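You operate a simulated robot arm through the tools that you are given. There is no shell and no other tool.

Carry out the task below with a simulated robot arm. There is one attempt and no reset: what you move stays moved.

Task
Purge and zero the analyser on air, then measure gas jar G1.
Fine: Wait for STEADY before zeroing and again on the jar. End with the pump off and the plug back in the air socket. Set down upright: inlet plug.

The check looks at the end state, three seconds after you hand in, the way a careful person would. Anything else that was tipped, shoved, dropped, spilled or broken makes it a failure.

Robot
A 6-joint arm with a two-finger gripper on a trunk, on a base that drives. Base frame: it is fixed to the floor where the robot stands at the start and does not move with it; the origin is under the middle of the robot, x ahead of it, y to its left, z up; the surface under the hand at the start is at about z = 850. Lengths are in mm, angles in degrees, forces in N, time in s.
With the tool pointing down near the work surface it reaches from about 560 to 740 mm from the robot's upright axis, wherever it stands. Its first joint turns from -166.0 to 166.0 degrees. Places, roughly: air socket of the analyser [600, -100, 1100]; analyser display [600, 0, 1100]; analyser valve [700, 0, 1100]; gas analyser [700, -100, 1000]; grey button [600, -100, 1100]; pump button [600, 0, 1100]; socket of gas jar G1 [400, 0, 1000]. Payload 1.66 kg.
The TCP is the grasp point between the finger pads, 16 mm short of the fingertips. In the tool frame z runs along the fingers and y along their closing line. The gripper opens to 111 mm. The gripper's body begins 104 mm behind the TCP.
Orientation is told as [roll, pitch, yaw] about the base's x, y, z axes, in that order, counted from this pose: with the fingers straight down and closing along the base's y, the tool's x points along the base's -x, its y along +y and its z along -z.

Tools
- The arm moves only by the tool servo_tool. Its argument "targets" is a list of rows, each a list of 3 entries, a list of its own where there are three numbers: the gripper command, from -1 (shut) to 1 (fully open), values between in proportion, then the shift along the base's x, y, z in m, then the turn, a rotation vector about the base's x, y, z in degrees. In form: [[grip, [tx, ty, tz], [ax, ay, az]], ...]. A call has 1 to 20 rows; each row shifts and turns the commanded pose from where the row before left it. Rows are played at 5 a second. More than 50 mm and 8.6 degrees between two rows, or a gripper value outside its range, and nothing of the call is played. A pose out of reach is approached as far as the arm can. The call stops where the force on the tool passes 40 N (or 10 N more than at its start, if that is more) or the arm is blocked; 0.2 s more then pass. Each finger halts on what it meets, pressing with about 32 N; the grip force reading is that of the motor and also rises with nothing between the fingers. The clock runs only during rows and for 0.2 s after the last one: add rows that do not move to give the fingers time. The reply holds the time, the measured pose of the TCP, the force on the tool along the base axes, the opening and the grip force, in the units named above and with some noise, with the torque about the TCP (base axes, N m) and any sound that the robot's microphone picked up.
- Cameras (640 x 400 px; columns grow to the right, rows downward): "scene" is now at [44, 154.7, 1744.4]; the picture's right is [-0.47, -0.88, 0.00], its down [-0.71, 0.38, -0.60] and it looks along [0.53, -0.28, -0.80] (base axes); focal length 295 px, centre (320, 200). "wrist" rides on the gripper at [70, 14, -143] in the tool frame; the picture's right is [-0.19, 0.98, 0.00], its down [-0.87, -0.17, -0.47] and it looks along [-0.46, -0.09, 0.88] (tool axes); focal length 230 px, centre (320, 200). There is no depth. A picture from a camera that has moved, and an enlarged one, comes with that camera's place and axes in the base frame and with its lens.
- snapshot(camera): a new picture of that camera. The clock stands still meanwhile.
- move_column(by): slides the trunk up (or, below 0, down) by that many mm; the arm and the scene camera ride with it, the base frame stays. It gives what a move gives, with no picture.
- drive_base(legs): drives the robot by 1 to 6 legs, each [ahead, left, turn to the left] in mm, mm and degrees, along the robot's own axes; the way and the turn of a leg run together, so that a leg with both is an arc; at most 1500 mm and 180 degrees a leg. The arm and the cameras ride along, it lands a little off, and it stops where it bumps. It gives what a move gives.
- aim_head(pan, tilt): turns the head with the scene camera to pan (to the left, within 120 degrees either way) and tilt (down, from -29 to 69), counted from straight ahead of the robot. It gives what a move gives.
- inspect(camera, box): a new picture of the part [left, top, right, bottom] of that camera's present view, enlarged. The clock stands still meanwhile.
- close_job(): hands the job in; it is judged then, once.

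Nothing tells you exact positions but the pictures and the camera data. Unless the task says otherwise, let go and move clear before handing in.

The tools are called after "Call:" by a JSON object that holds its "op" and its "data". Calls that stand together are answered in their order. servo_tool: Moves the arm, as the interface text tells. Its arguments: {"type":"object","properties":{"targets":{"type":"array","items":{"type":"array"}}},"required":["targets"]} The other tools are called the same way: move_column (by) slides the trunk up or down; drive_base (legs) drives the base; aim_head (pan, tilt) turns the head that bears the scene camera; snapshot (camera) takes a picture; inspect (camera, box) takes an enlarged picture of a part of a camera's view; close_job () hands the job in.

At the start:

```text
t: 0.0
tool_pos: [444.5, 50.2, 1399.4]
tool_rot: [0.1, 0.0, 0.0]
contact_force: [0.7, 0.1, 0.1]
moment: [-0.01, -0.01, 0.03]
gripper_width: 110.8
gripper_force: 0.2
trunk travel left (down, up): [-350.0, 240.0]
robot x, y, heading: [-2.8, 2.7, 0.3]
head pan, tilt: [-28.0, 53.2]
```

scene: 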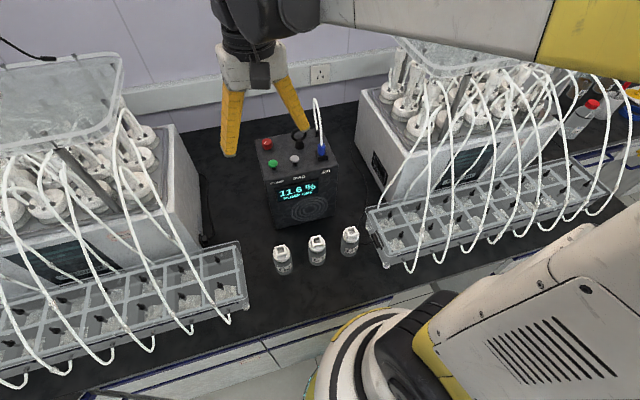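
wrist: 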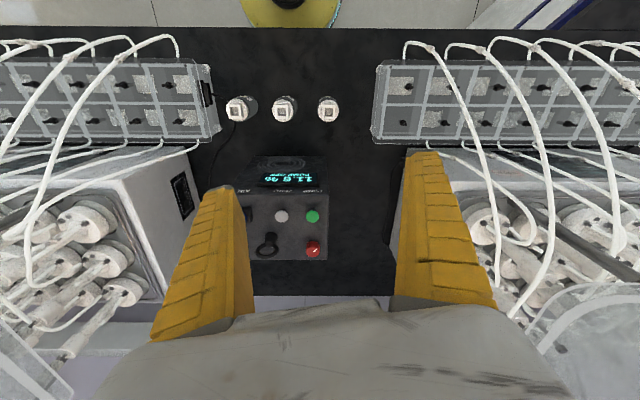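

I see the analyser between two larger machines, with three small jars in front of it. First I'll look closely at the labels, the controls and the display.

Call:
{"op": "inspect", "data": {"camera": "scene", "box": [240, 90, 360, 165]}}

Call:
{"op": "inspect", "data": {"camera": "scene", "box": [250, 160, 362, 230]}}

Call:
{"op": "inspect", "data": {"camera": "scene", "box": [260, 215, 372, 285]}}

Call:
{"op": "inspect", "data": {"camera": "wrist", "box": [220, 140, 348, 270]}}

Call:
{"op": "inspect", "data": {"camera": "wrist", "box": [210, 80, 354, 170]}}

```text
5.33 times, centred on (300, 128) of scene
camera zoom: at [44.0, 154.7, 1744.4], right [-0.47, -0.88, 0.0], down [-0.71, 0.38, -0.6], along [0.53, -0.28, -0.8], focal length 1574 px, centre (427, 587)
```

zoom: 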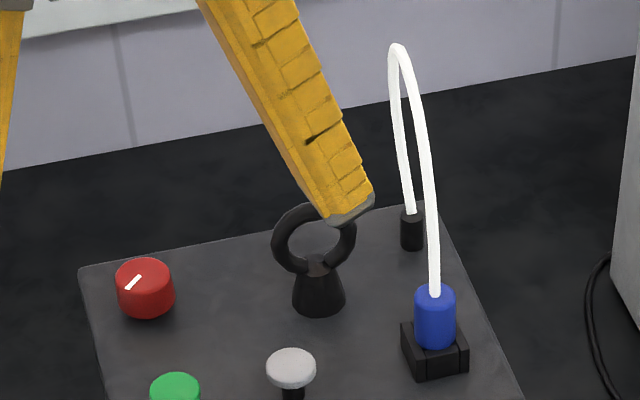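

```text
5.71 times, centred on (306, 195) of scene
camera zoom: at [44.0, 154.7, 1744.4], right [-0.47, -0.88, 0.0], down [-0.71, 0.38, -0.6], along [0.53, -0.28, -0.8], focal length 1686 px, centre (400, 229)
```

zoom: 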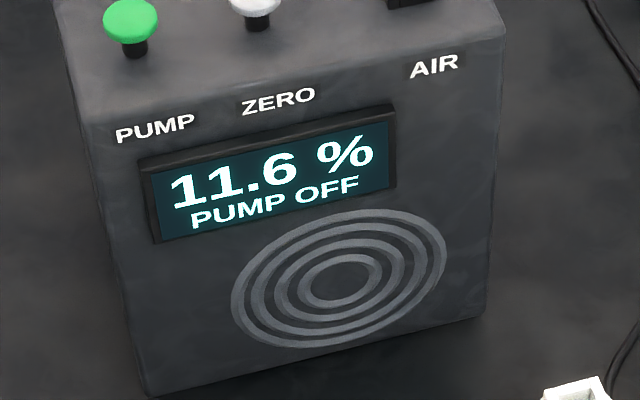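

```text
5.71 times, centred on (316, 250) of scene
camera zoom: at [44.0, 154.7, 1744.4], right [-0.47, -0.88, 0.0], down [-0.71, 0.38, -0.6], along [0.53, -0.28, -0.8], focal length 1686 px, centre (343, -86)
```

zoom: 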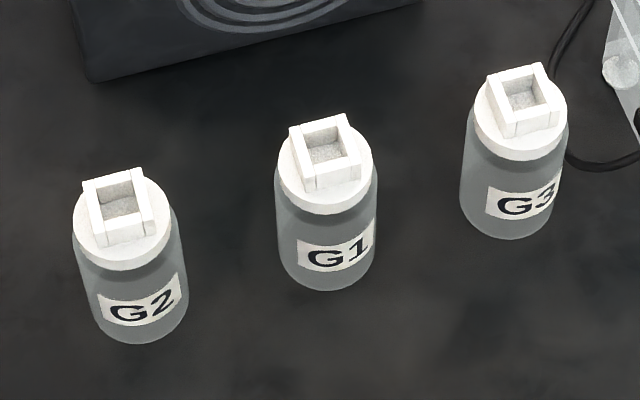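

```text
3.08 times, centred on (284, 205) of wrist
camera zoom: at [374.5, 61.7, 1541.3], right [0.19, 0.98, 0.0], down [0.87, -0.17, 0.47], along [0.46, -0.09, -0.88], focal length 708 px, centre (431, 185)
```

zoom: 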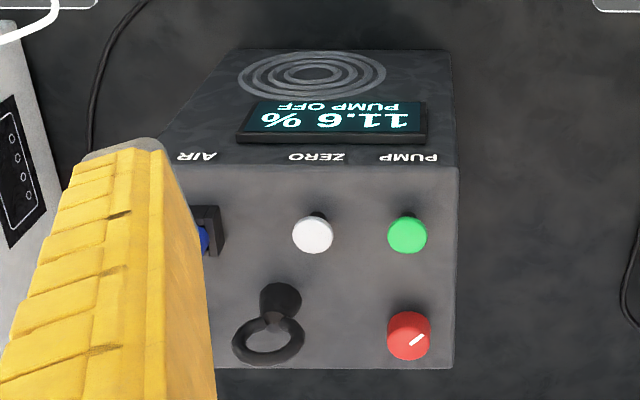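

```text
4.44 times, centred on (282, 125) of wrist
camera zoom: at [374.5, 61.7, 1541.3], right [0.19, 0.98, 0.0], down [0.87, -0.17, 0.47], along [0.46, -0.09, -0.88], focal length 1022 px, centre (489, 533)
```

zoom: 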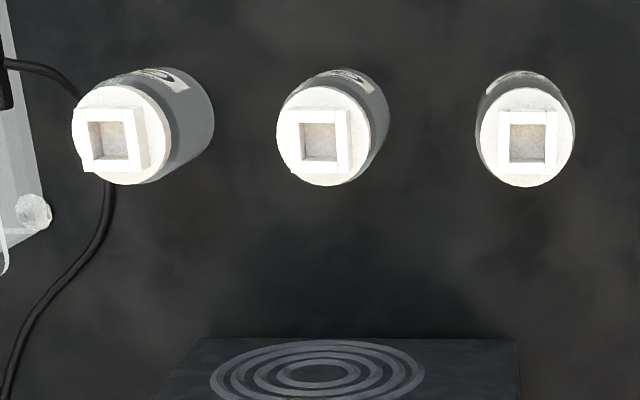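

The analyser top is at about z=1108 and is turned roughly -11°. G1's socket is near (427, -39, 965). I'll zoom in further on the valve, the plug and the buttons.

Call:
{"op": "inspect", "data": {"camera": "scene", "box": [252, 130, 308, 165]}}

Call:
{"op": "inspect", "data": {"camera": "scene", "box": [296, 95, 344, 175]}}

Call:
{"op": "inspect", "data": {"camera": "wrist", "box": [280, 190, 344, 270]}}

Call:
{"op": "inspect", "data": {"camera": "scene", "box": [300, 228, 336, 268]}}

```text
11.43 times, centred on (280, 148) of scene
camera zoom: at [44.0, 154.7, 1744.4], right [-0.47, -0.88, 0.0], down [-0.71, 0.38, -0.6], along [0.53, -0.28, -0.8], focal length 3373 px, centre (777, 800)
```

zoom: 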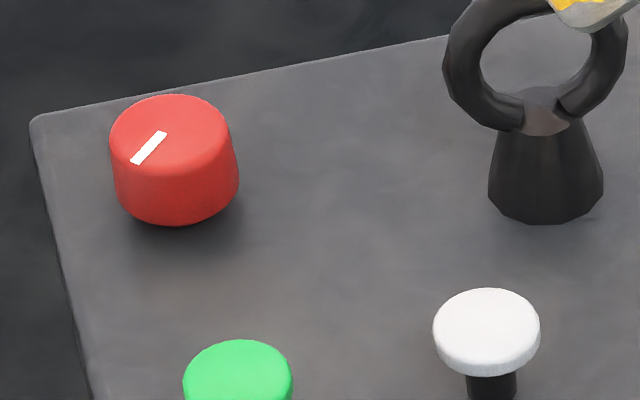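

```text
5.00 times, centred on (320, 135) of scene
camera zoom: at [44.0, 154.7, 1744.4], right [-0.47, -0.88, 0.0], down [-0.71, 0.38, -0.6], along [0.53, -0.28, -0.8], focal length 1476 px, centre (320, 525)
```

zoom: 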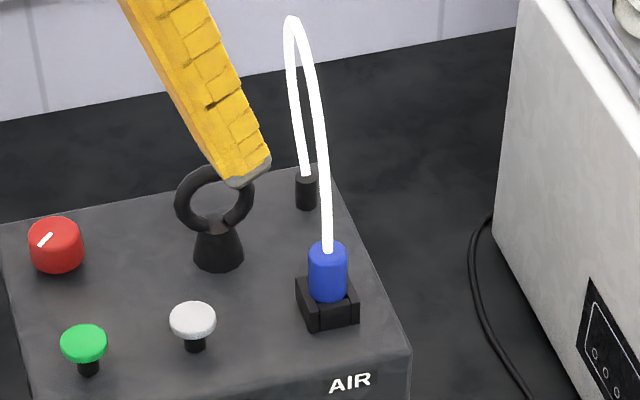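

```text
5.00 times, centred on (312, 230) of wrist
camera zoom: at [374.5, 61.7, 1541.3], right [0.19, 0.98, 0.0], down [0.87, -0.17, 0.47], along [0.46, -0.09, -0.88], focal length 1150 px, centre (360, 50)
```

zoom: 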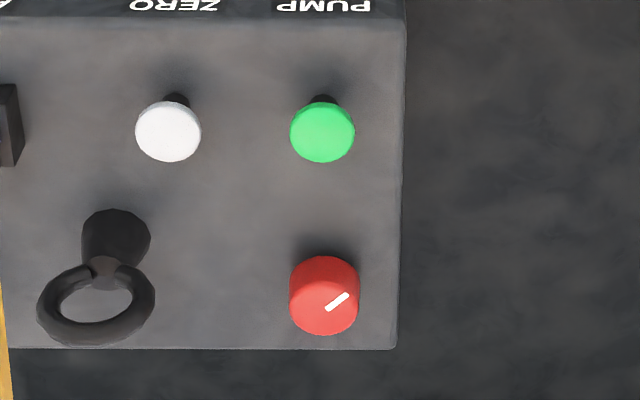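

```text
10.00 times, centred on (318, 248) of scene
camera zoom: at [44.0, 154.7, 1744.4], right [-0.47, -0.88, 0.0], down [-0.71, 0.38, -0.6], along [0.53, -0.28, -0.8], focal length 2951 px, centre (340, -280)
```

zoom: 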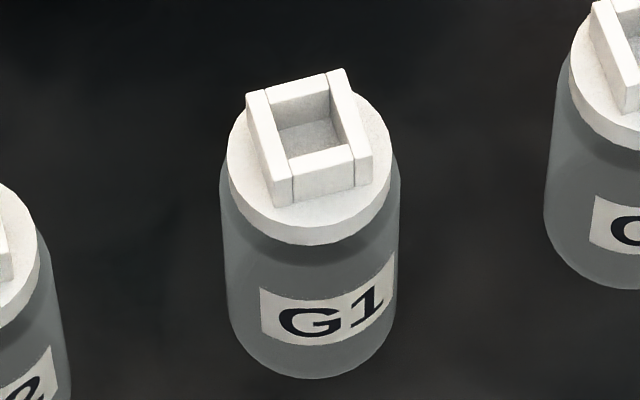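

The plug (blue, tube out of its top) sits in the AIR socket at the right rear. Green is PUMP, white is ZERO and red is the valve. I'll shift the hand to the right at the same height to see the plug and tube better with the wrist camera.

Call:
{"op": "servo_tool", "data": {"targets": [[1, [0.02, -0.04, 0], [0, 0, 0]], [1, [0.02, -0.04, 0], [0, 0, 0]], [1, [0.02, -0.04, 0], [0, 0, 0]], [1, [0, -0.02, 0], [0, 0, 0]], [1, [0, 0, 0], [0, 0, 0]]]}}

Call:
{"op": "snapshot", "data": {"camera": "wrist"}}

Call:
{"op": "snapshot", "data": {"camera": "scene"}}

```text
t: 1.2
tool_pos: [505.8, -89.7, 1398.2]
tool_rot: [0.1, 0.0, -0.1]
contact_force: [0.2, 0.3, 0.0]
moment: [0.0, -0.01, -0.03]
gripper_width: 110.8
gripper_force: 0.0
trunk travel left (down, up): [-350.0, 240.0]
robot x, y, heading: [-2.2, -0.9, 0.1]
head pan, tilt: [-28.0, 53.2]
```

```text
taken
camera wrist: at [435.7, -77.8, 1540.2], right [0.19, 0.98, 0.0], down [0.87, -0.17, 0.47], along [0.46, -0.09, -0.88], focal length 230 px, centre (320, 200)
```

wrist: 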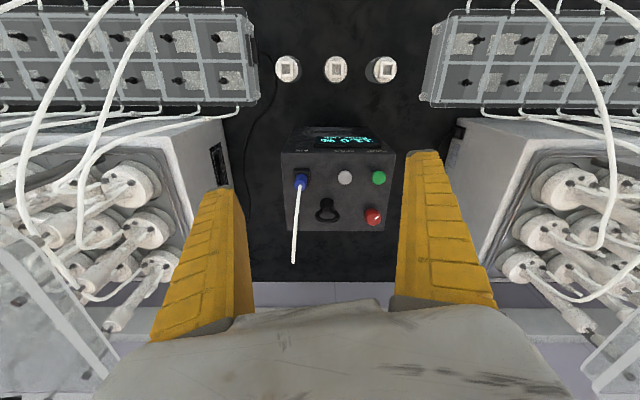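

```text
taken
camera scene: at [44.6, 154.7, 1744.3], right [-0.47, -0.88, 0.0], down [-0.71, 0.38, -0.6], along [0.53, -0.28, -0.8], focal length 295 px, centre (320, 200)
```

scene: 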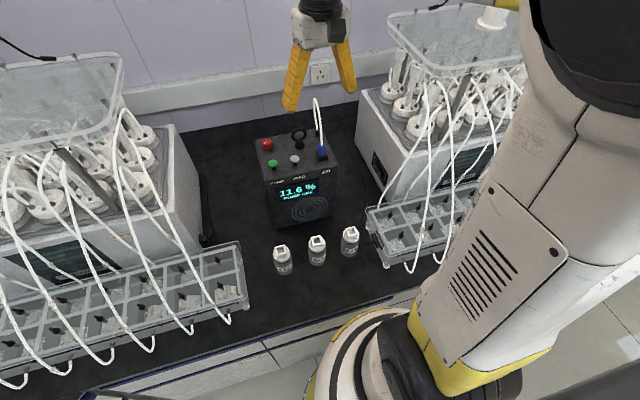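

Call:
{"op": "inspect", "data": {"camera": "wrist", "box": [270, 120, 400, 270]}}

Call:
{"op": "inspect", "data": {"camera": "wrist", "box": [268, 48, 402, 90]}}

Call:
{"op": "inspect", "data": {"camera": "scene", "box": [250, 95, 345, 165]}}

Call:
{"op": "inspect", "data": {"camera": "wrist", "box": [280, 155, 330, 275]}}

```text
2.67 times, centred on (335, 195) of wrist
camera zoom: at [435.7, -77.8, 1540.2], right [0.19, 0.98, 0.0], down [0.87, -0.17, 0.47], along [0.46, -0.09, -0.88], focal length 614 px, centre (280, 213)
```

zoom: 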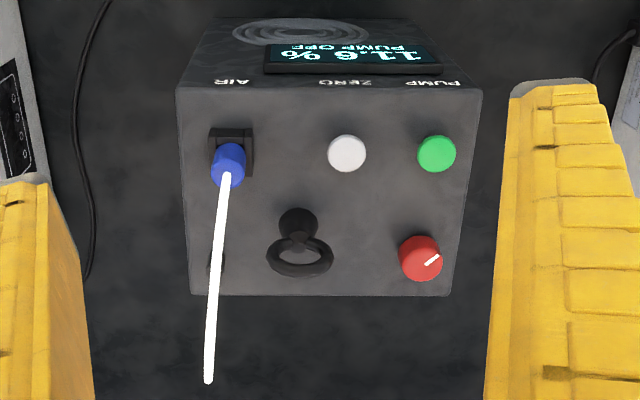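

```text
4.78 times, centred on (335, 69) of wrist
camera zoom: at [435.7, -77.8, 1540.2], right [0.19, 0.98, 0.0], down [0.87, -0.17, 0.47], along [0.46, -0.09, -0.88], focal length 1099 px, centre (248, 826)
```

zoom: 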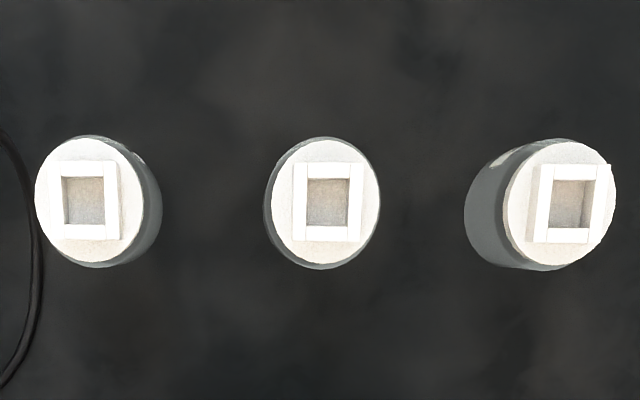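

```text
5.71 times, centred on (298, 130) of scene
camera zoom: at [44.6, 154.7, 1744.3], right [-0.47, -0.88, 0.0], down [-0.71, 0.38, -0.6], along [0.53, -0.28, -0.8], focal length 1686 px, centre (449, 600)
```

zoom: 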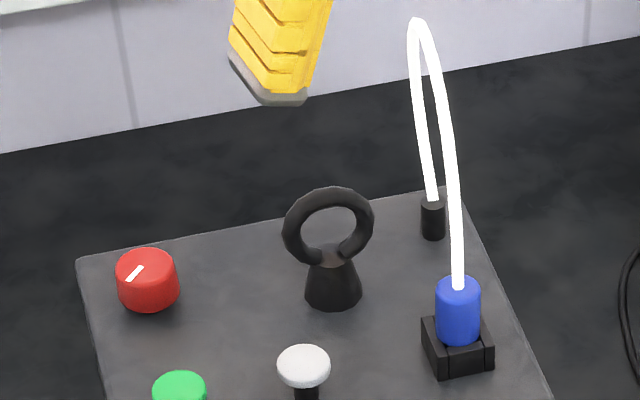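

```text
3.33 times, centred on (305, 215) of wrist
camera zoom: at [435.7, -77.8, 1540.2], right [0.19, 0.98, 0.0], down [0.87, -0.17, 0.47], along [0.46, -0.09, -0.88], focal length 767 px, centre (370, 150)
```

zoom: 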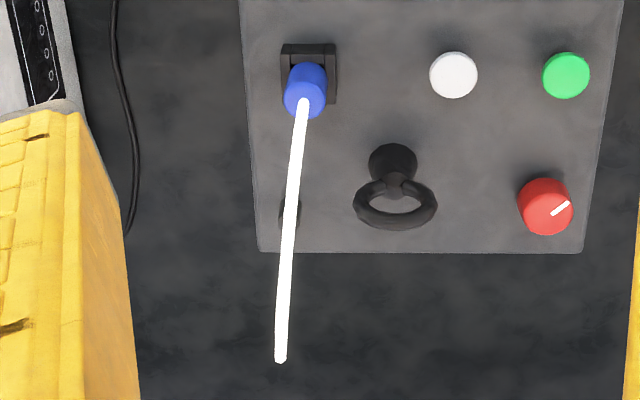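

The green PUMP button top is near (617, -1, 1145) and the white ZERO button near (604, -62, 1147). The plug top is near (594, -143, 1169). Next I close the fingers and hover above PUMP.

Call:
{"op": "servo_tool", "data": {"targets": [[-1, [0.037, 0.0296, 0], [0, 0, 0]], [-1, [0.037, 0.0296, 0], [0, 0, 0]], [-1, [0.037, 0.0296, 0], [0, 0, 0]], [-1, [0, 0, -0.048], [0, 0, 0]], [-1, [0, 0, -0.048], [0, 0, 0]], [-1, [0, 0, -0.048], [0, 0, 0]], [-1, [0, 0, -0.036], [0, 0, 0]], [-1, [0, 0, 0], [0, 0, 0]], [-1, [0, 0, 0], [0, 0, 0]]]}}

Call:
{"op": "snapshot", "data": {"camera": "wrist"}}

Call:
{"op": "snapshot", "data": {"camera": "scene"}}

```text
t: 3.2
tool_pos: [614.4, -1.4, 1219.3]
tool_rot: [0.1, 0.1, -0.1]
contact_force: [0.8, -0.3, 0.6]
moment: [0.03, 0.02, 0.01]
gripper_width: 0.0
gripper_force: 28.7
trunk travel left (down, up): [-350.0, 240.0]
robot x, y, heading: [-3.0, 2.5, 0.2]
head pan, tilt: [-28.0, 53.2]
```

```text
taken
camera wrist: at [545.9, 11.0, 1361.4], right [0.19, 0.98, 0.0], down [0.87, -0.17, 0.47], along [0.46, -0.09, -0.88], focal length 230 px, centre (320, 200)
```

wrist: 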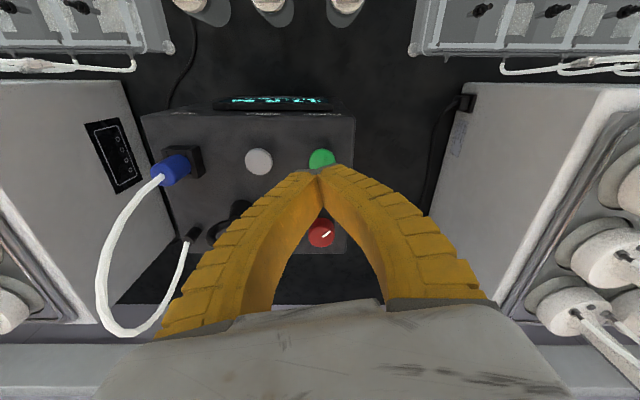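

```text
taken
camera scene: at [44.4, 154.7, 1744.4], right [-0.47, -0.88, 0.0], down [-0.71, 0.38, -0.6], along [0.53, -0.28, -0.8], focal length 295 px, centre (320, 200)
```

scene: 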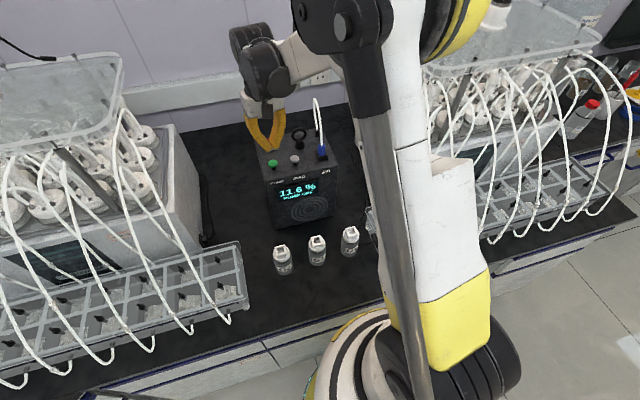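

The tips are right above PUMP, about 58 mm up. I'll descend most of the way and check clearance before pressing.

Call:
{"op": "servo_tool", "data": {"targets": [[-1, [0.0015, 0, -0.025], [0, 0, 0]], [-1, [0, 0, -0.023], [0, 0, 0]], [-1, [0, 0, 0], [0, 0, 0]]]}}

Call:
{"op": "inspect", "data": {"camera": "scene", "box": [250, 110, 340, 210]}}

Call:
{"op": "snapshot", "data": {"camera": "wrist"}}

```text
t: 4.0
tool_pos: [616.8, -1.2, 1170.7]
tool_rot: [0.1, 0.0, -0.1]
contact_force: [0.5, -0.1, 0.1]
moment: [-0.01, -0.01, -0.02]
gripper_width: 0.0
gripper_force: 28.5
trunk travel left (down, up): [-350.0, 240.0]
robot x, y, heading: [-0.2, -1.8, -0.2]
head pan, tilt: [-28.0, 53.2]
```

```text
4.00 times, centred on (295, 160) of scene
camera zoom: at [43.9, 154.7, 1744.4], right [-0.47, -0.88, 0.0], down [-0.71, 0.38, -0.6], along [0.53, -0.28, -0.8], focal length 1180 px, centre (420, 360)
```

zoom: 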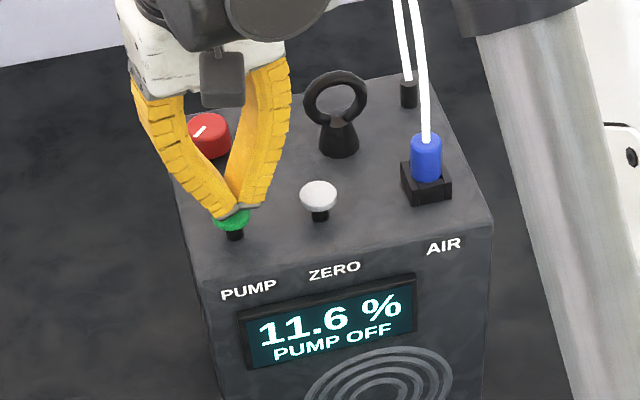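

```text
taken
camera wrist: at [546.9, 10.6, 1313.1], right [0.19, 0.98, 0.0], down [0.87, -0.17, 0.47], along [0.46, -0.09, -0.88], focal length 230 px, centre (320, 200)
```

wrist: 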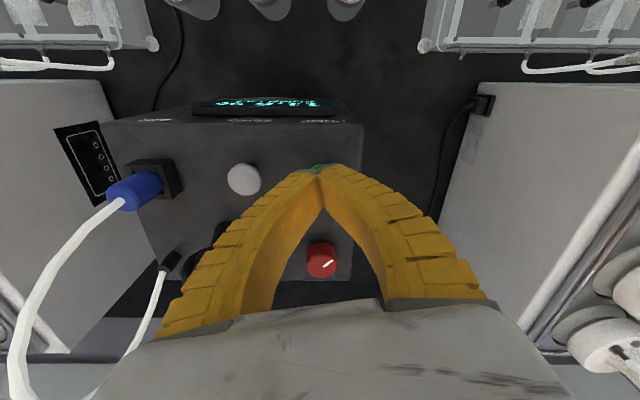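

The tip is about 10 mm above the PUMP cap and centred on it. I'll press down gently in small steps.

Call:
{"op": "servo_tool", "data": {"targets": [[-1, [0, 0, -0.004], [0, 0, 0]], [-1, [0, 0, -0.003], [0, 0, 0]], [-1, [0, 0, -0.002], [0, 0, 0]], [-1, [0, 0, -0.002], [0, 0, 0]]]}}

Call:
{"op": "inspect", "data": {"camera": "scene", "box": [250, 110, 340, 210]}}

```text
t: 5.0
tool_pos: [617.2, -1.3, 1160.6]
tool_rot: [0.1, -0.1, 0.0]
contact_force: [-0.8, -0.1, -0.5]
moment: [-0.03, 0.01, -0.01]
gripper_width: 0.1
gripper_force: 28.6
trunk travel left (down, up): [-350.0, 240.0]
robot x, y, heading: [-0.6, -0.2, -0.1]
head pan, tilt: [-28.0, 53.2]
```

```text
4.00 times, centred on (295, 160) of scene
camera zoom: at [44.1, 154.7, 1744.4], right [-0.47, -0.88, 0.0], down [-0.71, 0.38, -0.6], along [0.53, -0.28, -0.8], focal length 1180 px, centre (420, 360)
```

zoom: 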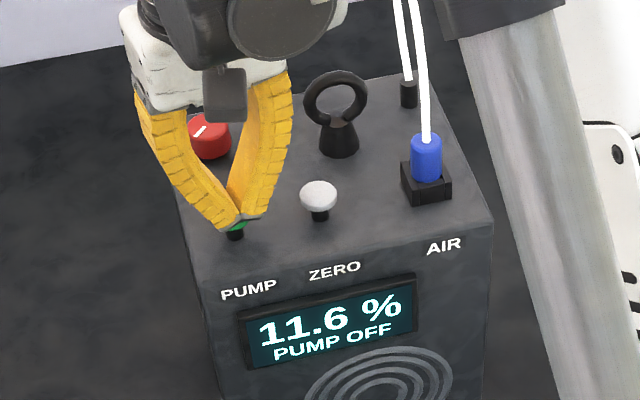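

Call:
{"op": "servo_tool", "data": {"targets": [[-1, [0, 0, -0.0015], [0, 0, 0]], [-1, [0, 0, -0.0015], [0, 0, 0]]]}}

Call:
{"op": "inspect", "data": {"camera": "scene", "box": [250, 110, 340, 210]}}

```text
t: 5.6
tool_pos: [617.1, -2.1, 1156.8]
tool_rot: [0.1, 0.0, 0.1]
contact_force: [0.3, -0.8, 1.6]
moment: [0.0, -0.02, 0.01]
gripper_width: 6.0
gripper_force: 29.1
trunk travel left (down, up): [-350.0, 240.0]
robot x, y, heading: [1.8, 4.3, 0.0]
head pan, tilt: [-28.0, 53.2]
```

```text
4.00 times, centred on (295, 160) of scene
camera zoom: at [44.0, 154.7, 1744.4], right [-0.47, -0.88, 0.0], down [-0.71, 0.38, -0.6], along [0.53, -0.28, -0.8], focal length 1180 px, centre (420, 360)
```

zoom: 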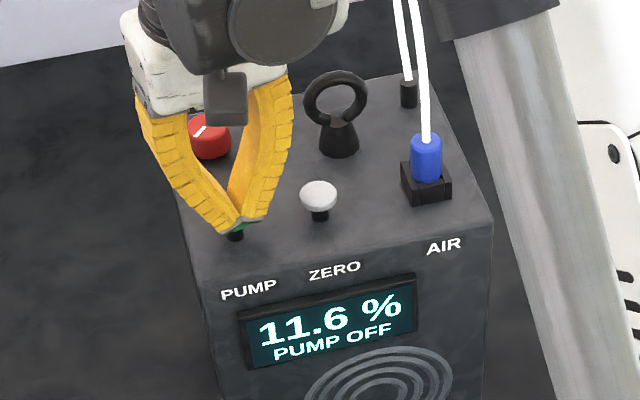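

Call:
{"op": "servo_tool", "data": {"targets": [[-1, [0, 0, 0], [0, 0, 0]]]}}

Call:
{"op": "inspect", "data": {"camera": "wrist", "box": [260, 120, 380, 220]}}

Call:
{"op": "inspect", "data": {"camera": "scene", "box": [265, 140, 300, 175]}}

```text
t: 6.0
tool_pos: [616.6, -1.9, 1156.0]
tool_rot: [0.1, 0.0, 0.0]
contact_force: [-0.1, 0.2, 0.2]
moment: [-0.01, -0.02, 0.01]
gripper_width: 5.9
gripper_force: 28.4
trunk travel left (down, up): [-350.0, 240.0]
robot x, y, heading: [0.2, 0.1, -0.0]
head pan, tilt: [-28.0, 53.2]
```

```text
4.00 times, centred on (320, 170) of wrist
camera zoom: at [546.9, 10.6, 1299.2], right [0.19, 0.98, 0.0], down [0.87, -0.17, 0.47], along [0.46, -0.09, -0.88], focal length 920 px, centre (320, 320)
```

zoom: 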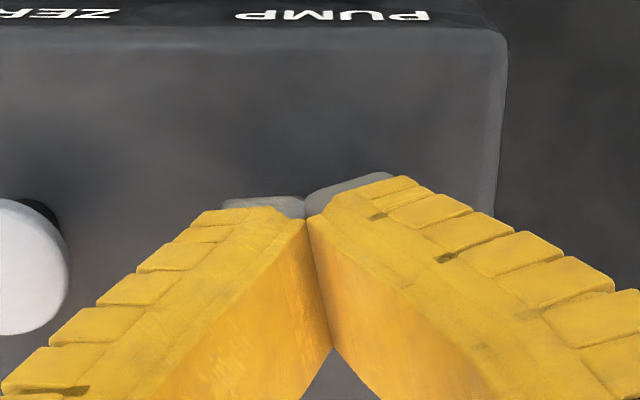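

```text
11.43 times, centred on (282, 158) of scene
camera zoom: at [44.0, 154.7, 1744.4], right [-0.47, -0.88, 0.0], down [-0.71, 0.38, -0.6], along [0.53, -0.28, -0.8], focal length 3373 px, centre (749, 686)
```

zoom: 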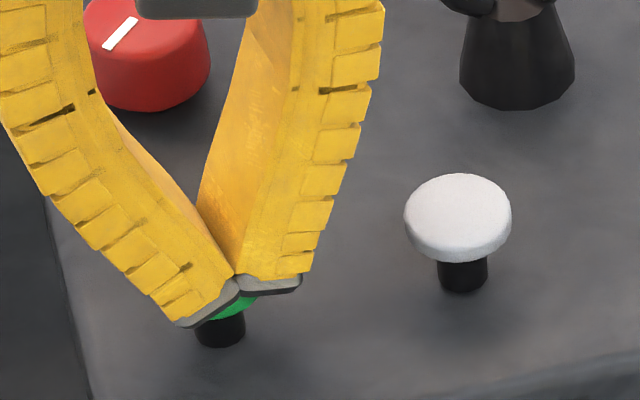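

Call:
{"op": "servo_tool", "data": {"targets": [[-1, [0, 0, -0.0015], [0, 0, 0]], [-1, [0, 0, -0.0015], [0, 0, 0]]]}}

Call:
{"op": "inspect", "data": {"camera": "scene", "box": [250, 110, 340, 210]}}

```text
t: 6.6
tool_pos: [616.0, -1.4, 1153.5]
tool_rot: [0.1, 0.1, 0.1]
contact_force: [-0.3, 0.0, 0.7]
moment: [0.04, 0.01, 0.0]
gripper_width: 6.0
gripper_force: 28.4
trunk travel left (down, up): [-350.0, 240.0]
robot x, y, heading: [1.2, -3.8, 0.1]
head pan, tilt: [-28.0, 53.2]
```

```text
4.00 times, centred on (295, 160) of scene
camera zoom: at [43.8, 154.6, 1744.4], right [-0.47, -0.88, 0.0], down [-0.71, 0.38, -0.6], along [0.53, -0.28, -0.8], focal length 1180 px, centre (420, 360)
```

zoom: 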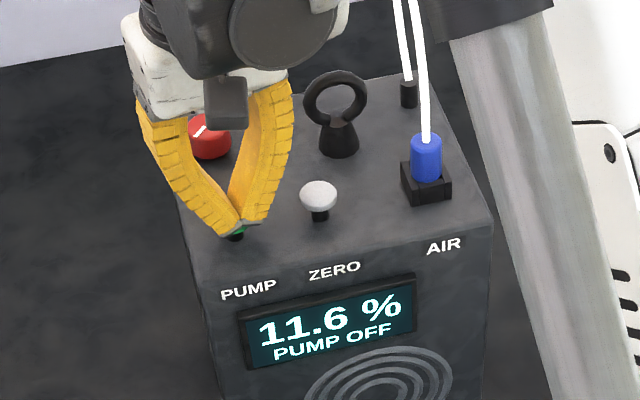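

Call:
{"op": "servo_tool", "data": {"targets": [[-1, [0, 0, -0.0015], [0, 0, 0]], [-1, [0, 0, -0.0015], [0, 0, 0]]]}}

Call:
{"op": "inspect", "data": {"camera": "scene", "box": [255, 135, 335, 210]}}

```text
t: 7.2
tool_pos: [616.5, -1.6, 1151.0]
tool_rot: [0.1, 0.0, 0.0]
contact_force: [-0.9, -0.7, 2.3]
moment: [0.0, -0.02, 0.02]
gripper_width: 5.8
gripper_force: 28.9
trunk travel left (down, up): [-350.0, 240.0]
robot x, y, heading: [-2.7, 0.8, 0.0]
head pan, tilt: [-28.0, 53.2]
```

```text
5.33 times, centred on (295, 172) of scene
camera zoom: at [43.8, 154.7, 1744.4], right [-0.47, -0.88, 0.0], down [-0.71, 0.38, -0.6], along [0.53, -0.28, -0.8], focal length 1574 px, centre (453, 347)
```

zoom: 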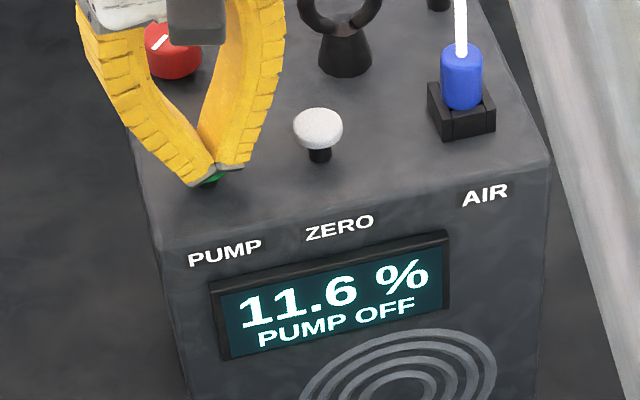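

Call:
{"op": "servo_tool", "data": {"targets": [[-1, [0, 0, -0.002], [0, 0, 0]], [-1, [0, 0, -0.001], [0, 0, 0]]]}}

Call:
{"op": "inspect", "data": {"camera": "scene", "box": [255, 135, 335, 210]}}

```text
t: 7.8
tool_pos: [616.1, -2.2, 1147.9]
tool_rot: [0.1, 0.0, 0.0]
contact_force: [1.1, -0.8, 2.8]
moment: [0.03, -0.02, -0.02]
gripper_width: 6.1
gripper_force: 28.5
trunk travel left (down, up): [-350.0, 240.0]
robot x, y, heading: [1.3, -2.0, 0.0]
head pan, tilt: [-28.0, 53.2]
heard: click
```

```text
5.33 times, centred on (295, 172) of scene
camera zoom: at [43.9, 154.6, 1744.4], right [-0.47, -0.88, 0.0], down [-0.71, 0.38, -0.6], along [0.53, -0.28, -0.8], focal length 1574 px, centre (453, 347)
```

zoom: 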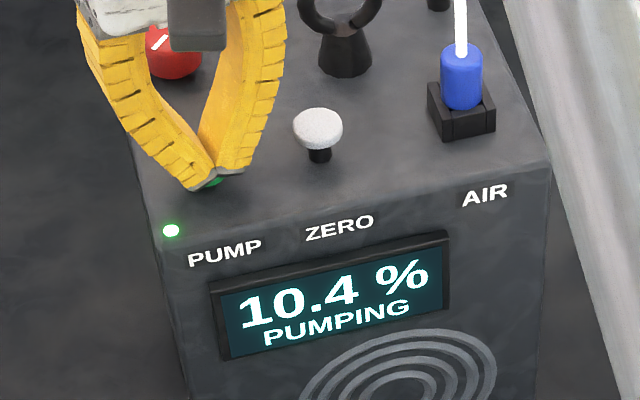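

PUMP clicked, the LED is lit and the reading is dropping. I'll lift off, hover over ZERO and wait for STEADY.

Call:
{"op": "servo_tool", "data": {"targets": [[-1, [0, 0, 0.02], [0, 0, 0]], [-1, [0, 0, 0.025], [0, 0, 0]], [-1, [-0.006, -0.03, 0], [0, 0, 0]], [-1, [-0.006, -0.03, 0], [0, 0, 0]], [-1, [0, 0, 0], [0, 0, 0]], [-1, [0, 0, 0], [0, 0, 0]], [-1, [0, 0, 0], [0, 0, 0]], [-1, [0, 0, 0], [0, 0, 0]], [-1, [0, 0, 0], [0, 0, 0]]]}}

Call:
{"op": "inspect", "data": {"camera": "scene", "box": [255, 120, 345, 210]}}

Call:
{"op": "snapshot", "data": {"camera": "wrist"}}

```text
t: 9.8
tool_pos: [605.8, -61.3, 1193.7]
tool_rot: [0.1, 0.0, 0.1]
contact_force: [0.7, 0.1, 0.2]
moment: [-0.03, 0.01, 0.01]
gripper_width: 0.0
gripper_force: 29.0
trunk travel left (down, up): [-350.0, 240.0]
robot x, y, heading: [-1.2, -2.2, -0.1]
head pan, tilt: [-28.0, 53.2]
```

```text
4.44 times, centred on (300, 165) of scene
camera zoom: at [44.0, 154.7, 1744.4], right [-0.47, -0.88, 0.0], down [-0.71, 0.38, -0.6], along [0.53, -0.28, -0.8], focal length 1312 px, centre (409, 356)
```

zoom: 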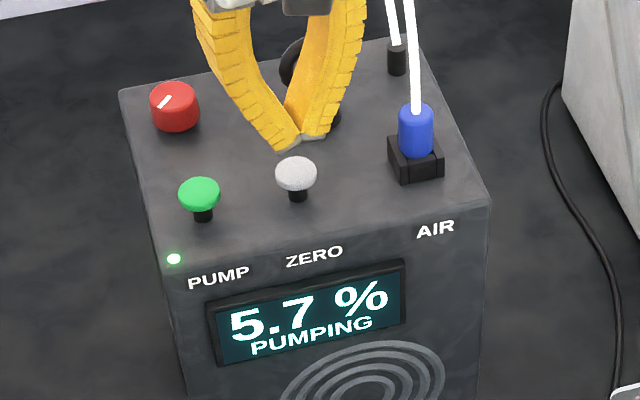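

```text
taken
camera wrist: at [535.4, -48.8, 1335.2], right [0.19, 0.98, 0.0], down [0.87, -0.17, 0.47], along [0.46, -0.09, -0.88], focal length 230 px, centre (320, 200)
```

wrist: 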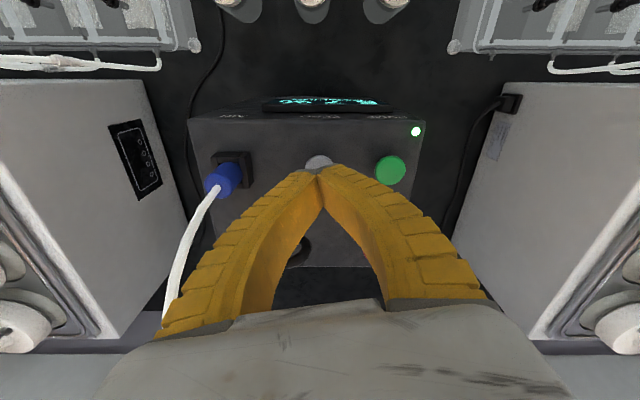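

It's dropping (5.7 %) and still says PUMPING, not STEADY. I'll wait.

Call:
{"op": "servo_tool", "data": {"targets": [[-1, [0, 0, 0], [0, 0, 0]], [-1, [0, 0, 0], [0, 0, 0]], [-1, [0, 0, 0], [0, 0, 0]], [-1, [0, 0, 0], [0, 0, 0]], [-1, [0, 0, 0], [0, 0, 0]], [-1, [0, 0, 0], [0, 0, 0]], [-1, [0, 0, 0], [0, 0, 0]], [-1, [0, 0, 0], [0, 0, 0]], [-1, [0, 0, 0], [0, 0, 0]], [-1, [0, 0, 0], [0, 0, 0]], [-1, [0, 0, 0], [0, 0, 0]], [-1, [0, 0, 0], [0, 0, 0]], [-1, [0, 0, 0], [0, 0, 0]], [-1, [0, 0, 0], [0, 0, 0]], [-1, [0, 0, 0], [0, 0, 0]], [-1, [0, 0, 0], [0, 0, 0]], [-1, [0, 0, 0], [0, 0, 0]], [-1, [0, 0, 0], [0, 0, 0]], [-1, [0, 0, 0], [0, 0, 0]], [-1, [0, 0, 0], [0, 0, 0]]]}}

Call:
{"op": "inspect", "data": {"camera": "scene", "box": [255, 120, 345, 210]}}

```text
t: 14.0
tool_pos: [605.5, -61.8, 1192.4]
tool_rot: [0.1, 0.0, 0.0]
contact_force: [-0.6, -0.4, 0.1]
moment: [-0.01, -0.03, 0.03]
gripper_width: 0.0
gripper_force: 28.9
trunk travel left (down, up): [-350.0, 240.0]
robot x, y, heading: [0.6, -2.3, 0.1]
head pan, tilt: [-28.0, 53.2]
```

```text
4.44 times, centred on (300, 165) of scene
camera zoom: at [44.0, 154.7, 1744.4], right [-0.47, -0.88, 0.0], down [-0.71, 0.38, -0.6], along [0.53, -0.28, -0.8], focal length 1312 px, centre (409, 356)
```

zoom: 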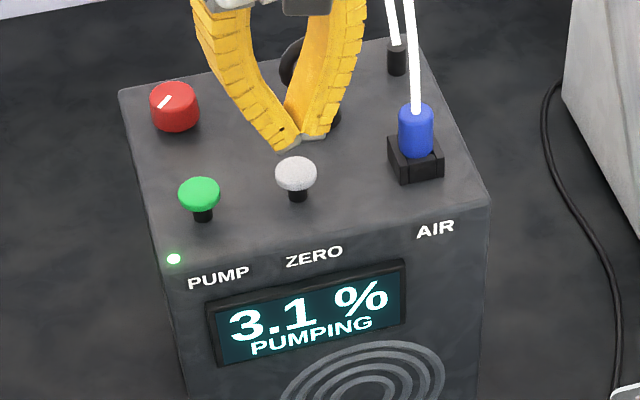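

Call:
{"op": "servo_tool", "data": {"targets": [[-1, [0, 0, 0], [0, 0, 0]], [-1, [0, 0, 0], [0, 0, 0]], [-1, [0, 0, 0], [0, 0, 0]], [-1, [0, 0, 0], [0, 0, 0]], [-1, [0, 0, 0], [0, 0, 0]], [-1, [0, 0, 0], [0, 0, 0]], [-1, [0, 0, 0], [0, 0, 0]], [-1, [0, 0, 0], [0, 0, 0]], [-1, [0, 0, 0], [0, 0, 0]], [-1, [0, 0, 0], [0, 0, 0]], [-1, [0, 0, 0], [0, 0, 0]], [-1, [0, 0, 0], [0, 0, 0]], [-1, [0, 0, 0], [0, 0, 0]], [-1, [0, 0, 0], [0, 0, 0]], [-1, [0, 0, 0], [0, 0, 0]], [-1, [0, 0, 0], [0, 0, 0]], [-1, [0, 0, 0], [0, 0, 0]], [-1, [0, 0, 0], [0, 0, 0]], [-1, [0, 0, 0], [0, 0, 0]], [-1, [0, 0, 0], [0, 0, 0]]]}}

Call:
{"op": "inspect", "data": {"camera": "scene", "box": [255, 120, 345, 210]}}

```text
t: 18.2
tool_pos: [605.6, -61.2, 1193.0]
tool_rot: [0.1, 0.0, 0.0]
contact_force: [0.3, 0.7, 0.0]
moment: [-0.01, -0.01, 0.02]
gripper_width: 0.0
gripper_force: 29.0
trunk travel left (down, up): [-350.0, 240.0]
robot x, y, heading: [-3.1, 2.3, -0.0]
head pan, tilt: [-28.0, 53.2]
```

```text
4.44 times, centred on (300, 165) of scene
camera zoom: at [44.0, 154.7, 1744.4], right [-0.47, -0.88, 0.0], down [-0.71, 0.38, -0.6], along [0.53, -0.28, -0.8], focal length 1312 px, centre (409, 356)
```

zoom: 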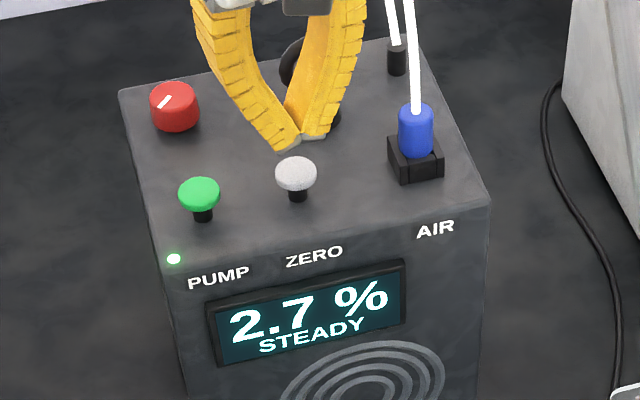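

STEADY at 2.7 %. Now I press ZERO, descending gently.

Call:
{"op": "servo_tool", "data": {"targets": [[-1, [-0.001, 0, -0.015], [0, 0, 0]], [-1, [0, 0, -0.015], [0, 0, 0]], [-1, [0, 0, -0.006], [0, 0, 0]], [-1, [0, 0, -0.003], [0, 0, 0]], [-1, [0, 0, -0.002], [0, 0, 0]], [-1, [0, 0, -0.001], [0, 0, 0]]]}}

Call:
{"op": "inspect", "data": {"camera": "scene", "box": [255, 120, 345, 210]}}

```text
t: 19.6
tool_pos: [603.6, -60.8, 1151.2]
tool_rot: [0.1, 0.0, 0.0]
contact_force: [-0.5, 0.5, 1.3]
moment: [0.0, 0.02, -0.01]
gripper_width: 6.0
gripper_force: 28.4
trunk travel left (down, up): [-350.0, 240.0]
robot x, y, heading: [1.6, 0.5, 0.2]
head pan, tilt: [-28.0, 53.2]
```

```text
4.44 times, centred on (300, 165) of scene
camera zoom: at [43.9, 154.8, 1744.4], right [-0.47, -0.88, 0.0], down [-0.71, 0.38, -0.6], along [0.53, -0.28, -0.8], focal length 1312 px, centre (409, 356)
```

zoom: 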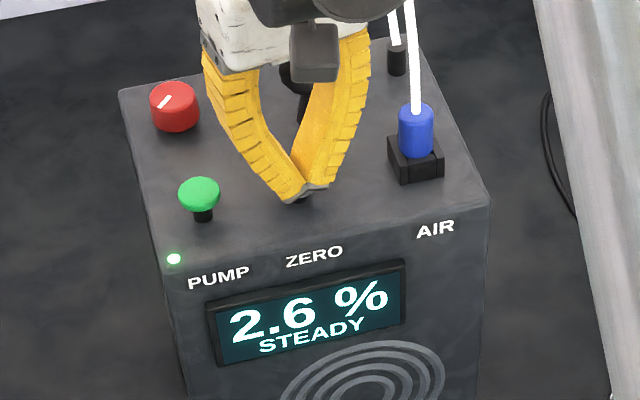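

Call:
{"op": "servo_tool", "data": {"targets": [[-1, [0, 0, 0], [0, 0, 0]], [-1, [0, 0, 0], [0, 0, 0]], [-1, [0, 0, 0], [0, 0, 0]], [-1, [0, 0, 0], [0, 0, 0]], [-1, [0, 0, 0], [0, 0, 0]], [-1, [0, 0, 0], [0, 0, 0]], [-1, [0, 0, 0], [0, 0, 0]], [-1, [0, 0, 0], [0, 0, 0]], [-1, [0, 0, 0], [0, 0, 0]], [-1, [0, 0, 0], [0, 0, 0]], [-1, [0, 0, 0], [0, 0, 0]], [-1, [0, 0, 0], [0, 0, 0]], [-1, [0, 0, 0], [0, 0, 0]], [-1, [0, 0, 0], [0, 0, 0]], [-1, [0, 0, 0], [0, 0, 0]]]}}

Call:
{"op": "inspect", "data": {"camera": "scene", "box": [255, 120, 345, 210]}}

```text
t: 22.8
tool_pos: [604.3, -62.5, 1150.2]
tool_rot: [0.1, 0.0, 0.0]
contact_force: [0.4, -0.1, 1.8]
moment: [0.0, -0.01, -0.02]
gripper_width: 6.1
gripper_force: 28.6
trunk travel left (down, up): [-350.0, 240.0]
robot x, y, heading: [-2.2, -5.0, -0.0]
head pan, tilt: [-28.0, 53.2]
```

```text
4.44 times, centred on (300, 165) of scene
camera zoom: at [43.8, 154.7, 1744.4], right [-0.47, -0.88, 0.0], down [-0.71, 0.38, -0.6], along [0.53, -0.28, -0.8], focal length 1312 px, centre (409, 356)
```

zoom: 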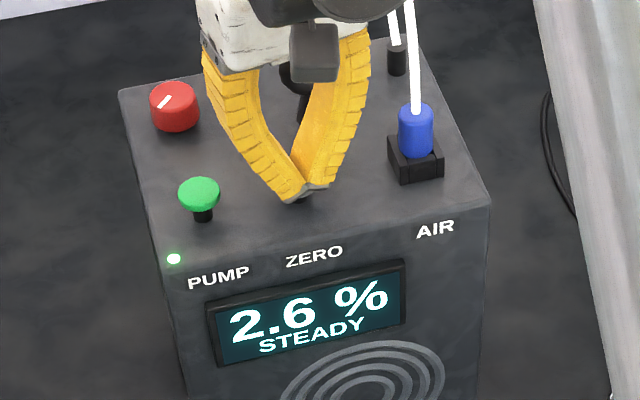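

Holding at 2.6 % STEADY. I'll push the last few millimetres on ZERO.

Call:
{"op": "servo_tool", "data": {"targets": [[-1, [0, 0, -0.0015], [0, 0, 0]], [-1, [0, 0, -0.0015], [0, 0, 0]]]}}

Call:
{"op": "inspect", "data": {"camera": "scene", "box": [255, 120, 345, 210]}}

```text
t: 23.4
tool_pos: [603.8, -62.9, 1147.5]
tool_rot: [0.0, -0.2, 0.0]
contact_force: [-0.8, -0.3, 2.5]
moment: [0.0, 0.03, 0.01]
gripper_width: 5.9
gripper_force: 28.8
trunk travel left (down, up): [-350.0, 240.0]
robot x, y, heading: [-4.3, -1.3, 0.1]
head pan, tilt: [-28.0, 53.2]
heard: click
```

```text
4.44 times, centred on (300, 165) of scene
camera zoom: at [43.7, 154.8, 1744.4], right [-0.47, -0.88, 0.0], down [-0.71, 0.38, -0.6], along [0.53, -0.28, -0.8], focal length 1312 px, centre (409, 356)
```

zoom: 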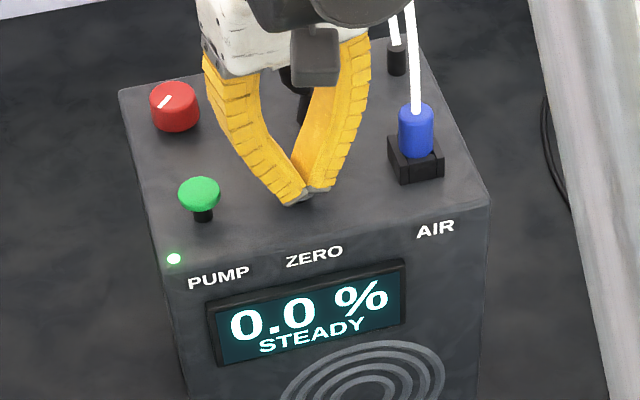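

Zeroed at 0.0 % STEADY. Next I lift clear and back the base up a little so both the plug and the G1 jar are within reach. I'll turn the gripper to the box's -11° yaw and open it.

Call:
{"op": "servo_tool", "data": {"targets": [[-1, [0, 0, 0.03], [0, 0, 0]], [-1, [0, 0, 0.048], [0, 0, 0]], [-1, [0, 0, 0.048], [0, 0, 0]], [-1, [0, 0, 0.048], [0, 0, 0]], [-1, [0, 0, 0.03], [0, 0, 0]], [0, [0, 0, 0], [0, 0, -5.5]], [0, [0, 0, 0], [0, 0, -5.7]], [0, [0, 0, 0], [0, 0, 0]]]}}

Call:
{"op": "drive_base", "data": {"legs": [[-110, 0, 0]]}}

Call:
{"op": "snapshot", "data": {"camera": "scene"}}

Call:
{"op": "snapshot", "data": {"camera": "wrist"}}

```text
t: 25.2
tool_pos: [603.8, -61.5, 1351.5]
tool_rot: [0.1, 0.0, -11.3]
contact_force: [0.2, -0.6, 0.9]
moment: [0.02, 0.02, -0.02]
gripper_width: 57.7
gripper_force: 1.3
trunk travel left (down, up): [-350.0, 240.0]
robot x, y, heading: [-0.4, -1.4, 0.2]
head pan, tilt: [-28.0, 53.2]
```

```text
t: 26.4
tool_pos: [493.8, -61.2, 1352.3]
tool_rot: [0.1, -0.1, -11.3]
contact_force: [-0.6, 0.1, 0.4]
moment: [0.01, -0.04, -0.04]
gripper_width: 57.7
gripper_force: 1.2
trunk travel left (down, up): [-350.0, 240.0]
robot x, y, heading: [-110.9, -0.9, 0.1]
head pan, tilt: [-28.0, 53.2]
```

```text
taken
camera scene: at [-66.7, 154.6, 1744.4], right [-0.47, -0.88, 0.0], down [-0.71, 0.38, -0.6], along [0.53, -0.28, -0.8], focal length 295 px, centre (320, 200)
```

scene: 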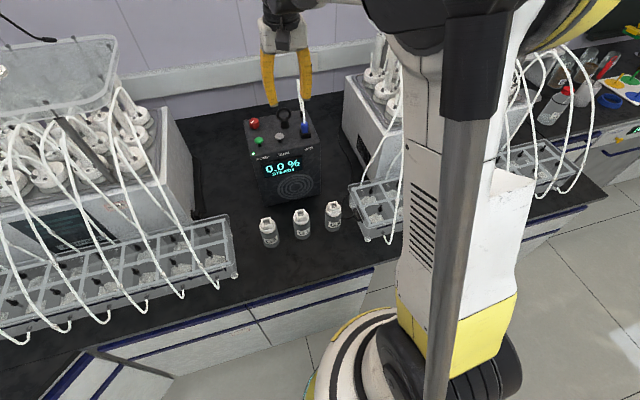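

```text
taken
camera wrist: at [427.4, -35.7, 1494.9], right [0.38, 0.93, 0.0], down [0.82, -0.33, 0.47], along [0.44, -0.18, -0.88], focal length 230 px, centre (320, 200)
```

wrist: 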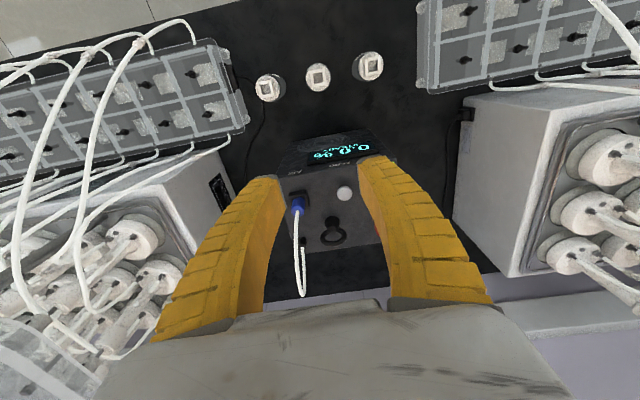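

The base is back 110 mm. Now I test reach and view over G1 by hovering at about (428, -39, 1130).

Call:
{"op": "servo_tool", "data": {"targets": [[0, [-0.033, 0.011, 0], [0, 0, 0]], [0, [-0.033, 0.011, 0], [0, 0, 0]], [0, [0, 0, -0.045], [0, 0, 0]], [0, [0, 0, -0.045], [0, 0, 0]], [0, [0, 0, -0.045], [0, 0, 0]], [0, [0, 0, -0.045], [0, 0, 0]], [0, [0, 0, -0.04], [0, 0, 0]], [0, [0, 0, 0], [0, 0, 0]], [0, [0, 0, 0], [0, 0, 0]]]}}

Call:
{"op": "snapshot", "data": {"camera": "wrist"}}

Call:
{"op": "snapshot", "data": {"camera": "scene"}}

```text
t: 28.4
tool_pos: [429.1, -39.5, 1132.2]
tool_rot: [0.1, 0.1, -11.1]
contact_force: [0.4, 0.3, -0.6]
moment: [-0.02, 0.02, -0.01]
gripper_width: 57.5
gripper_force: 1.6
trunk travel left (down, up): [-350.0, 240.0]
robot x, y, heading: [-109.7, -3.7, -0.0]
head pan, tilt: [-28.0, 53.2]
```

```text
taken
camera wrist: at [363.3, -13.2, 1274.2], right [0.38, 0.93, 0.0], down [0.82, -0.33, 0.47], along [0.44, -0.18, -0.88], focal length 230 px, centre (320, 200)
```

wrist: 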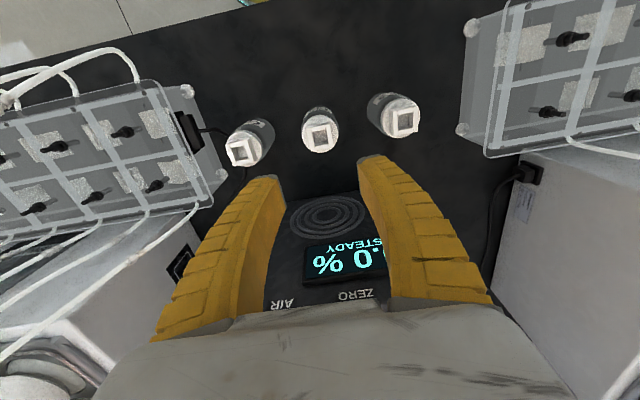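

```text
taken
camera scene: at [-64.4, 154.6, 1744.4], right [-0.47, -0.88, 0.0], down [-0.71, 0.38, -0.6], along [0.53, -0.28, -0.8], focal length 295 px, centre (320, 200)
```

scene: 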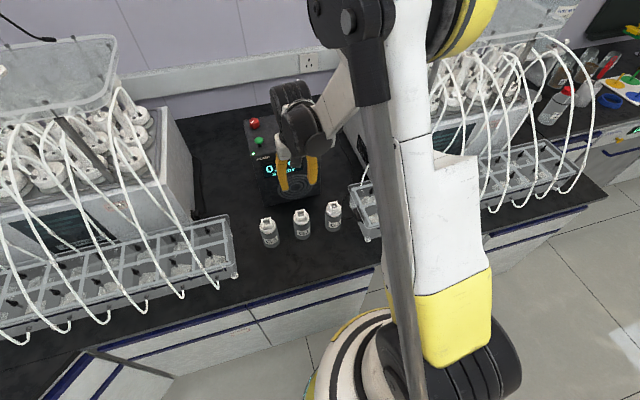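

Call:
{"op": "inspect", "data": {"camera": "wrist", "box": [285, 100, 357, 160]}}

Call:
{"op": "inspect", "data": {"camera": "scene", "box": [255, 195, 350, 255]}}

Call:
{"op": "inspect", "data": {"camera": "scene", "box": [280, 70, 350, 140]}}

```text
6.67 times, centred on (321, 130) of wrist
camera zoom: at [363.3, -13.2, 1274.2], right [0.38, 0.93, 0.0], down [0.82, -0.33, 0.47], along [0.44, -0.18, -0.88], focal length 1534 px, centre (313, 667)
```

zoom: 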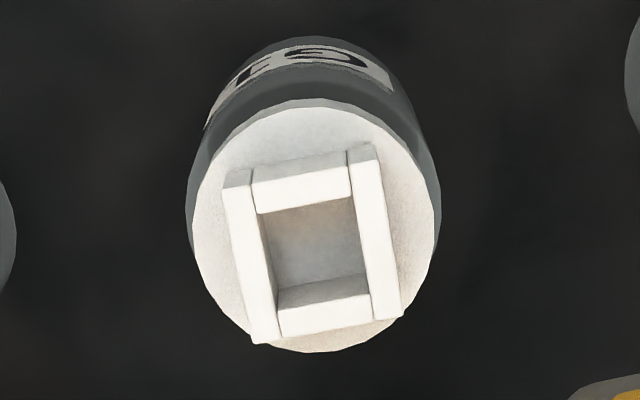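

```text
6.67 times, centred on (302, 225) of scene
camera zoom: at [-64.4, 154.6, 1744.4], right [-0.47, -0.88, 0.0], down [-0.71, 0.38, -0.6], along [0.53, -0.28, -0.8], focal length 1968 px, centre (437, 33)
```

zoom: 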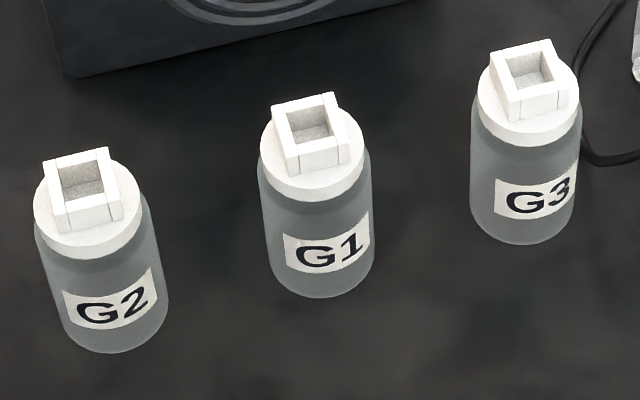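

```text
5.71 times, centred on (315, 105) of scene
camera zoom: at [-64.4, 154.6, 1744.4], right [-0.47, -0.88, 0.0], down [-0.71, 0.38, -0.6], along [0.53, -0.28, -0.8], focal length 1686 px, centre (349, 743)
```

zoom: 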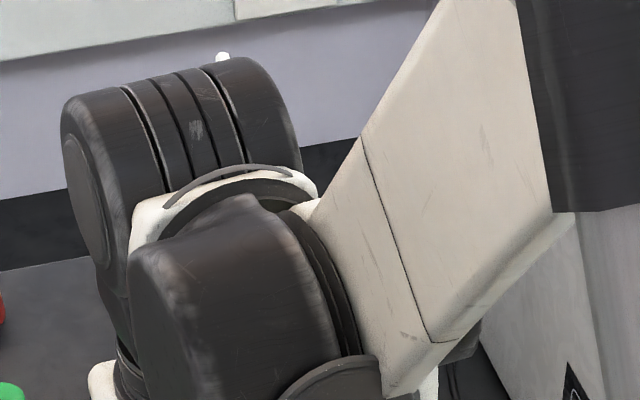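

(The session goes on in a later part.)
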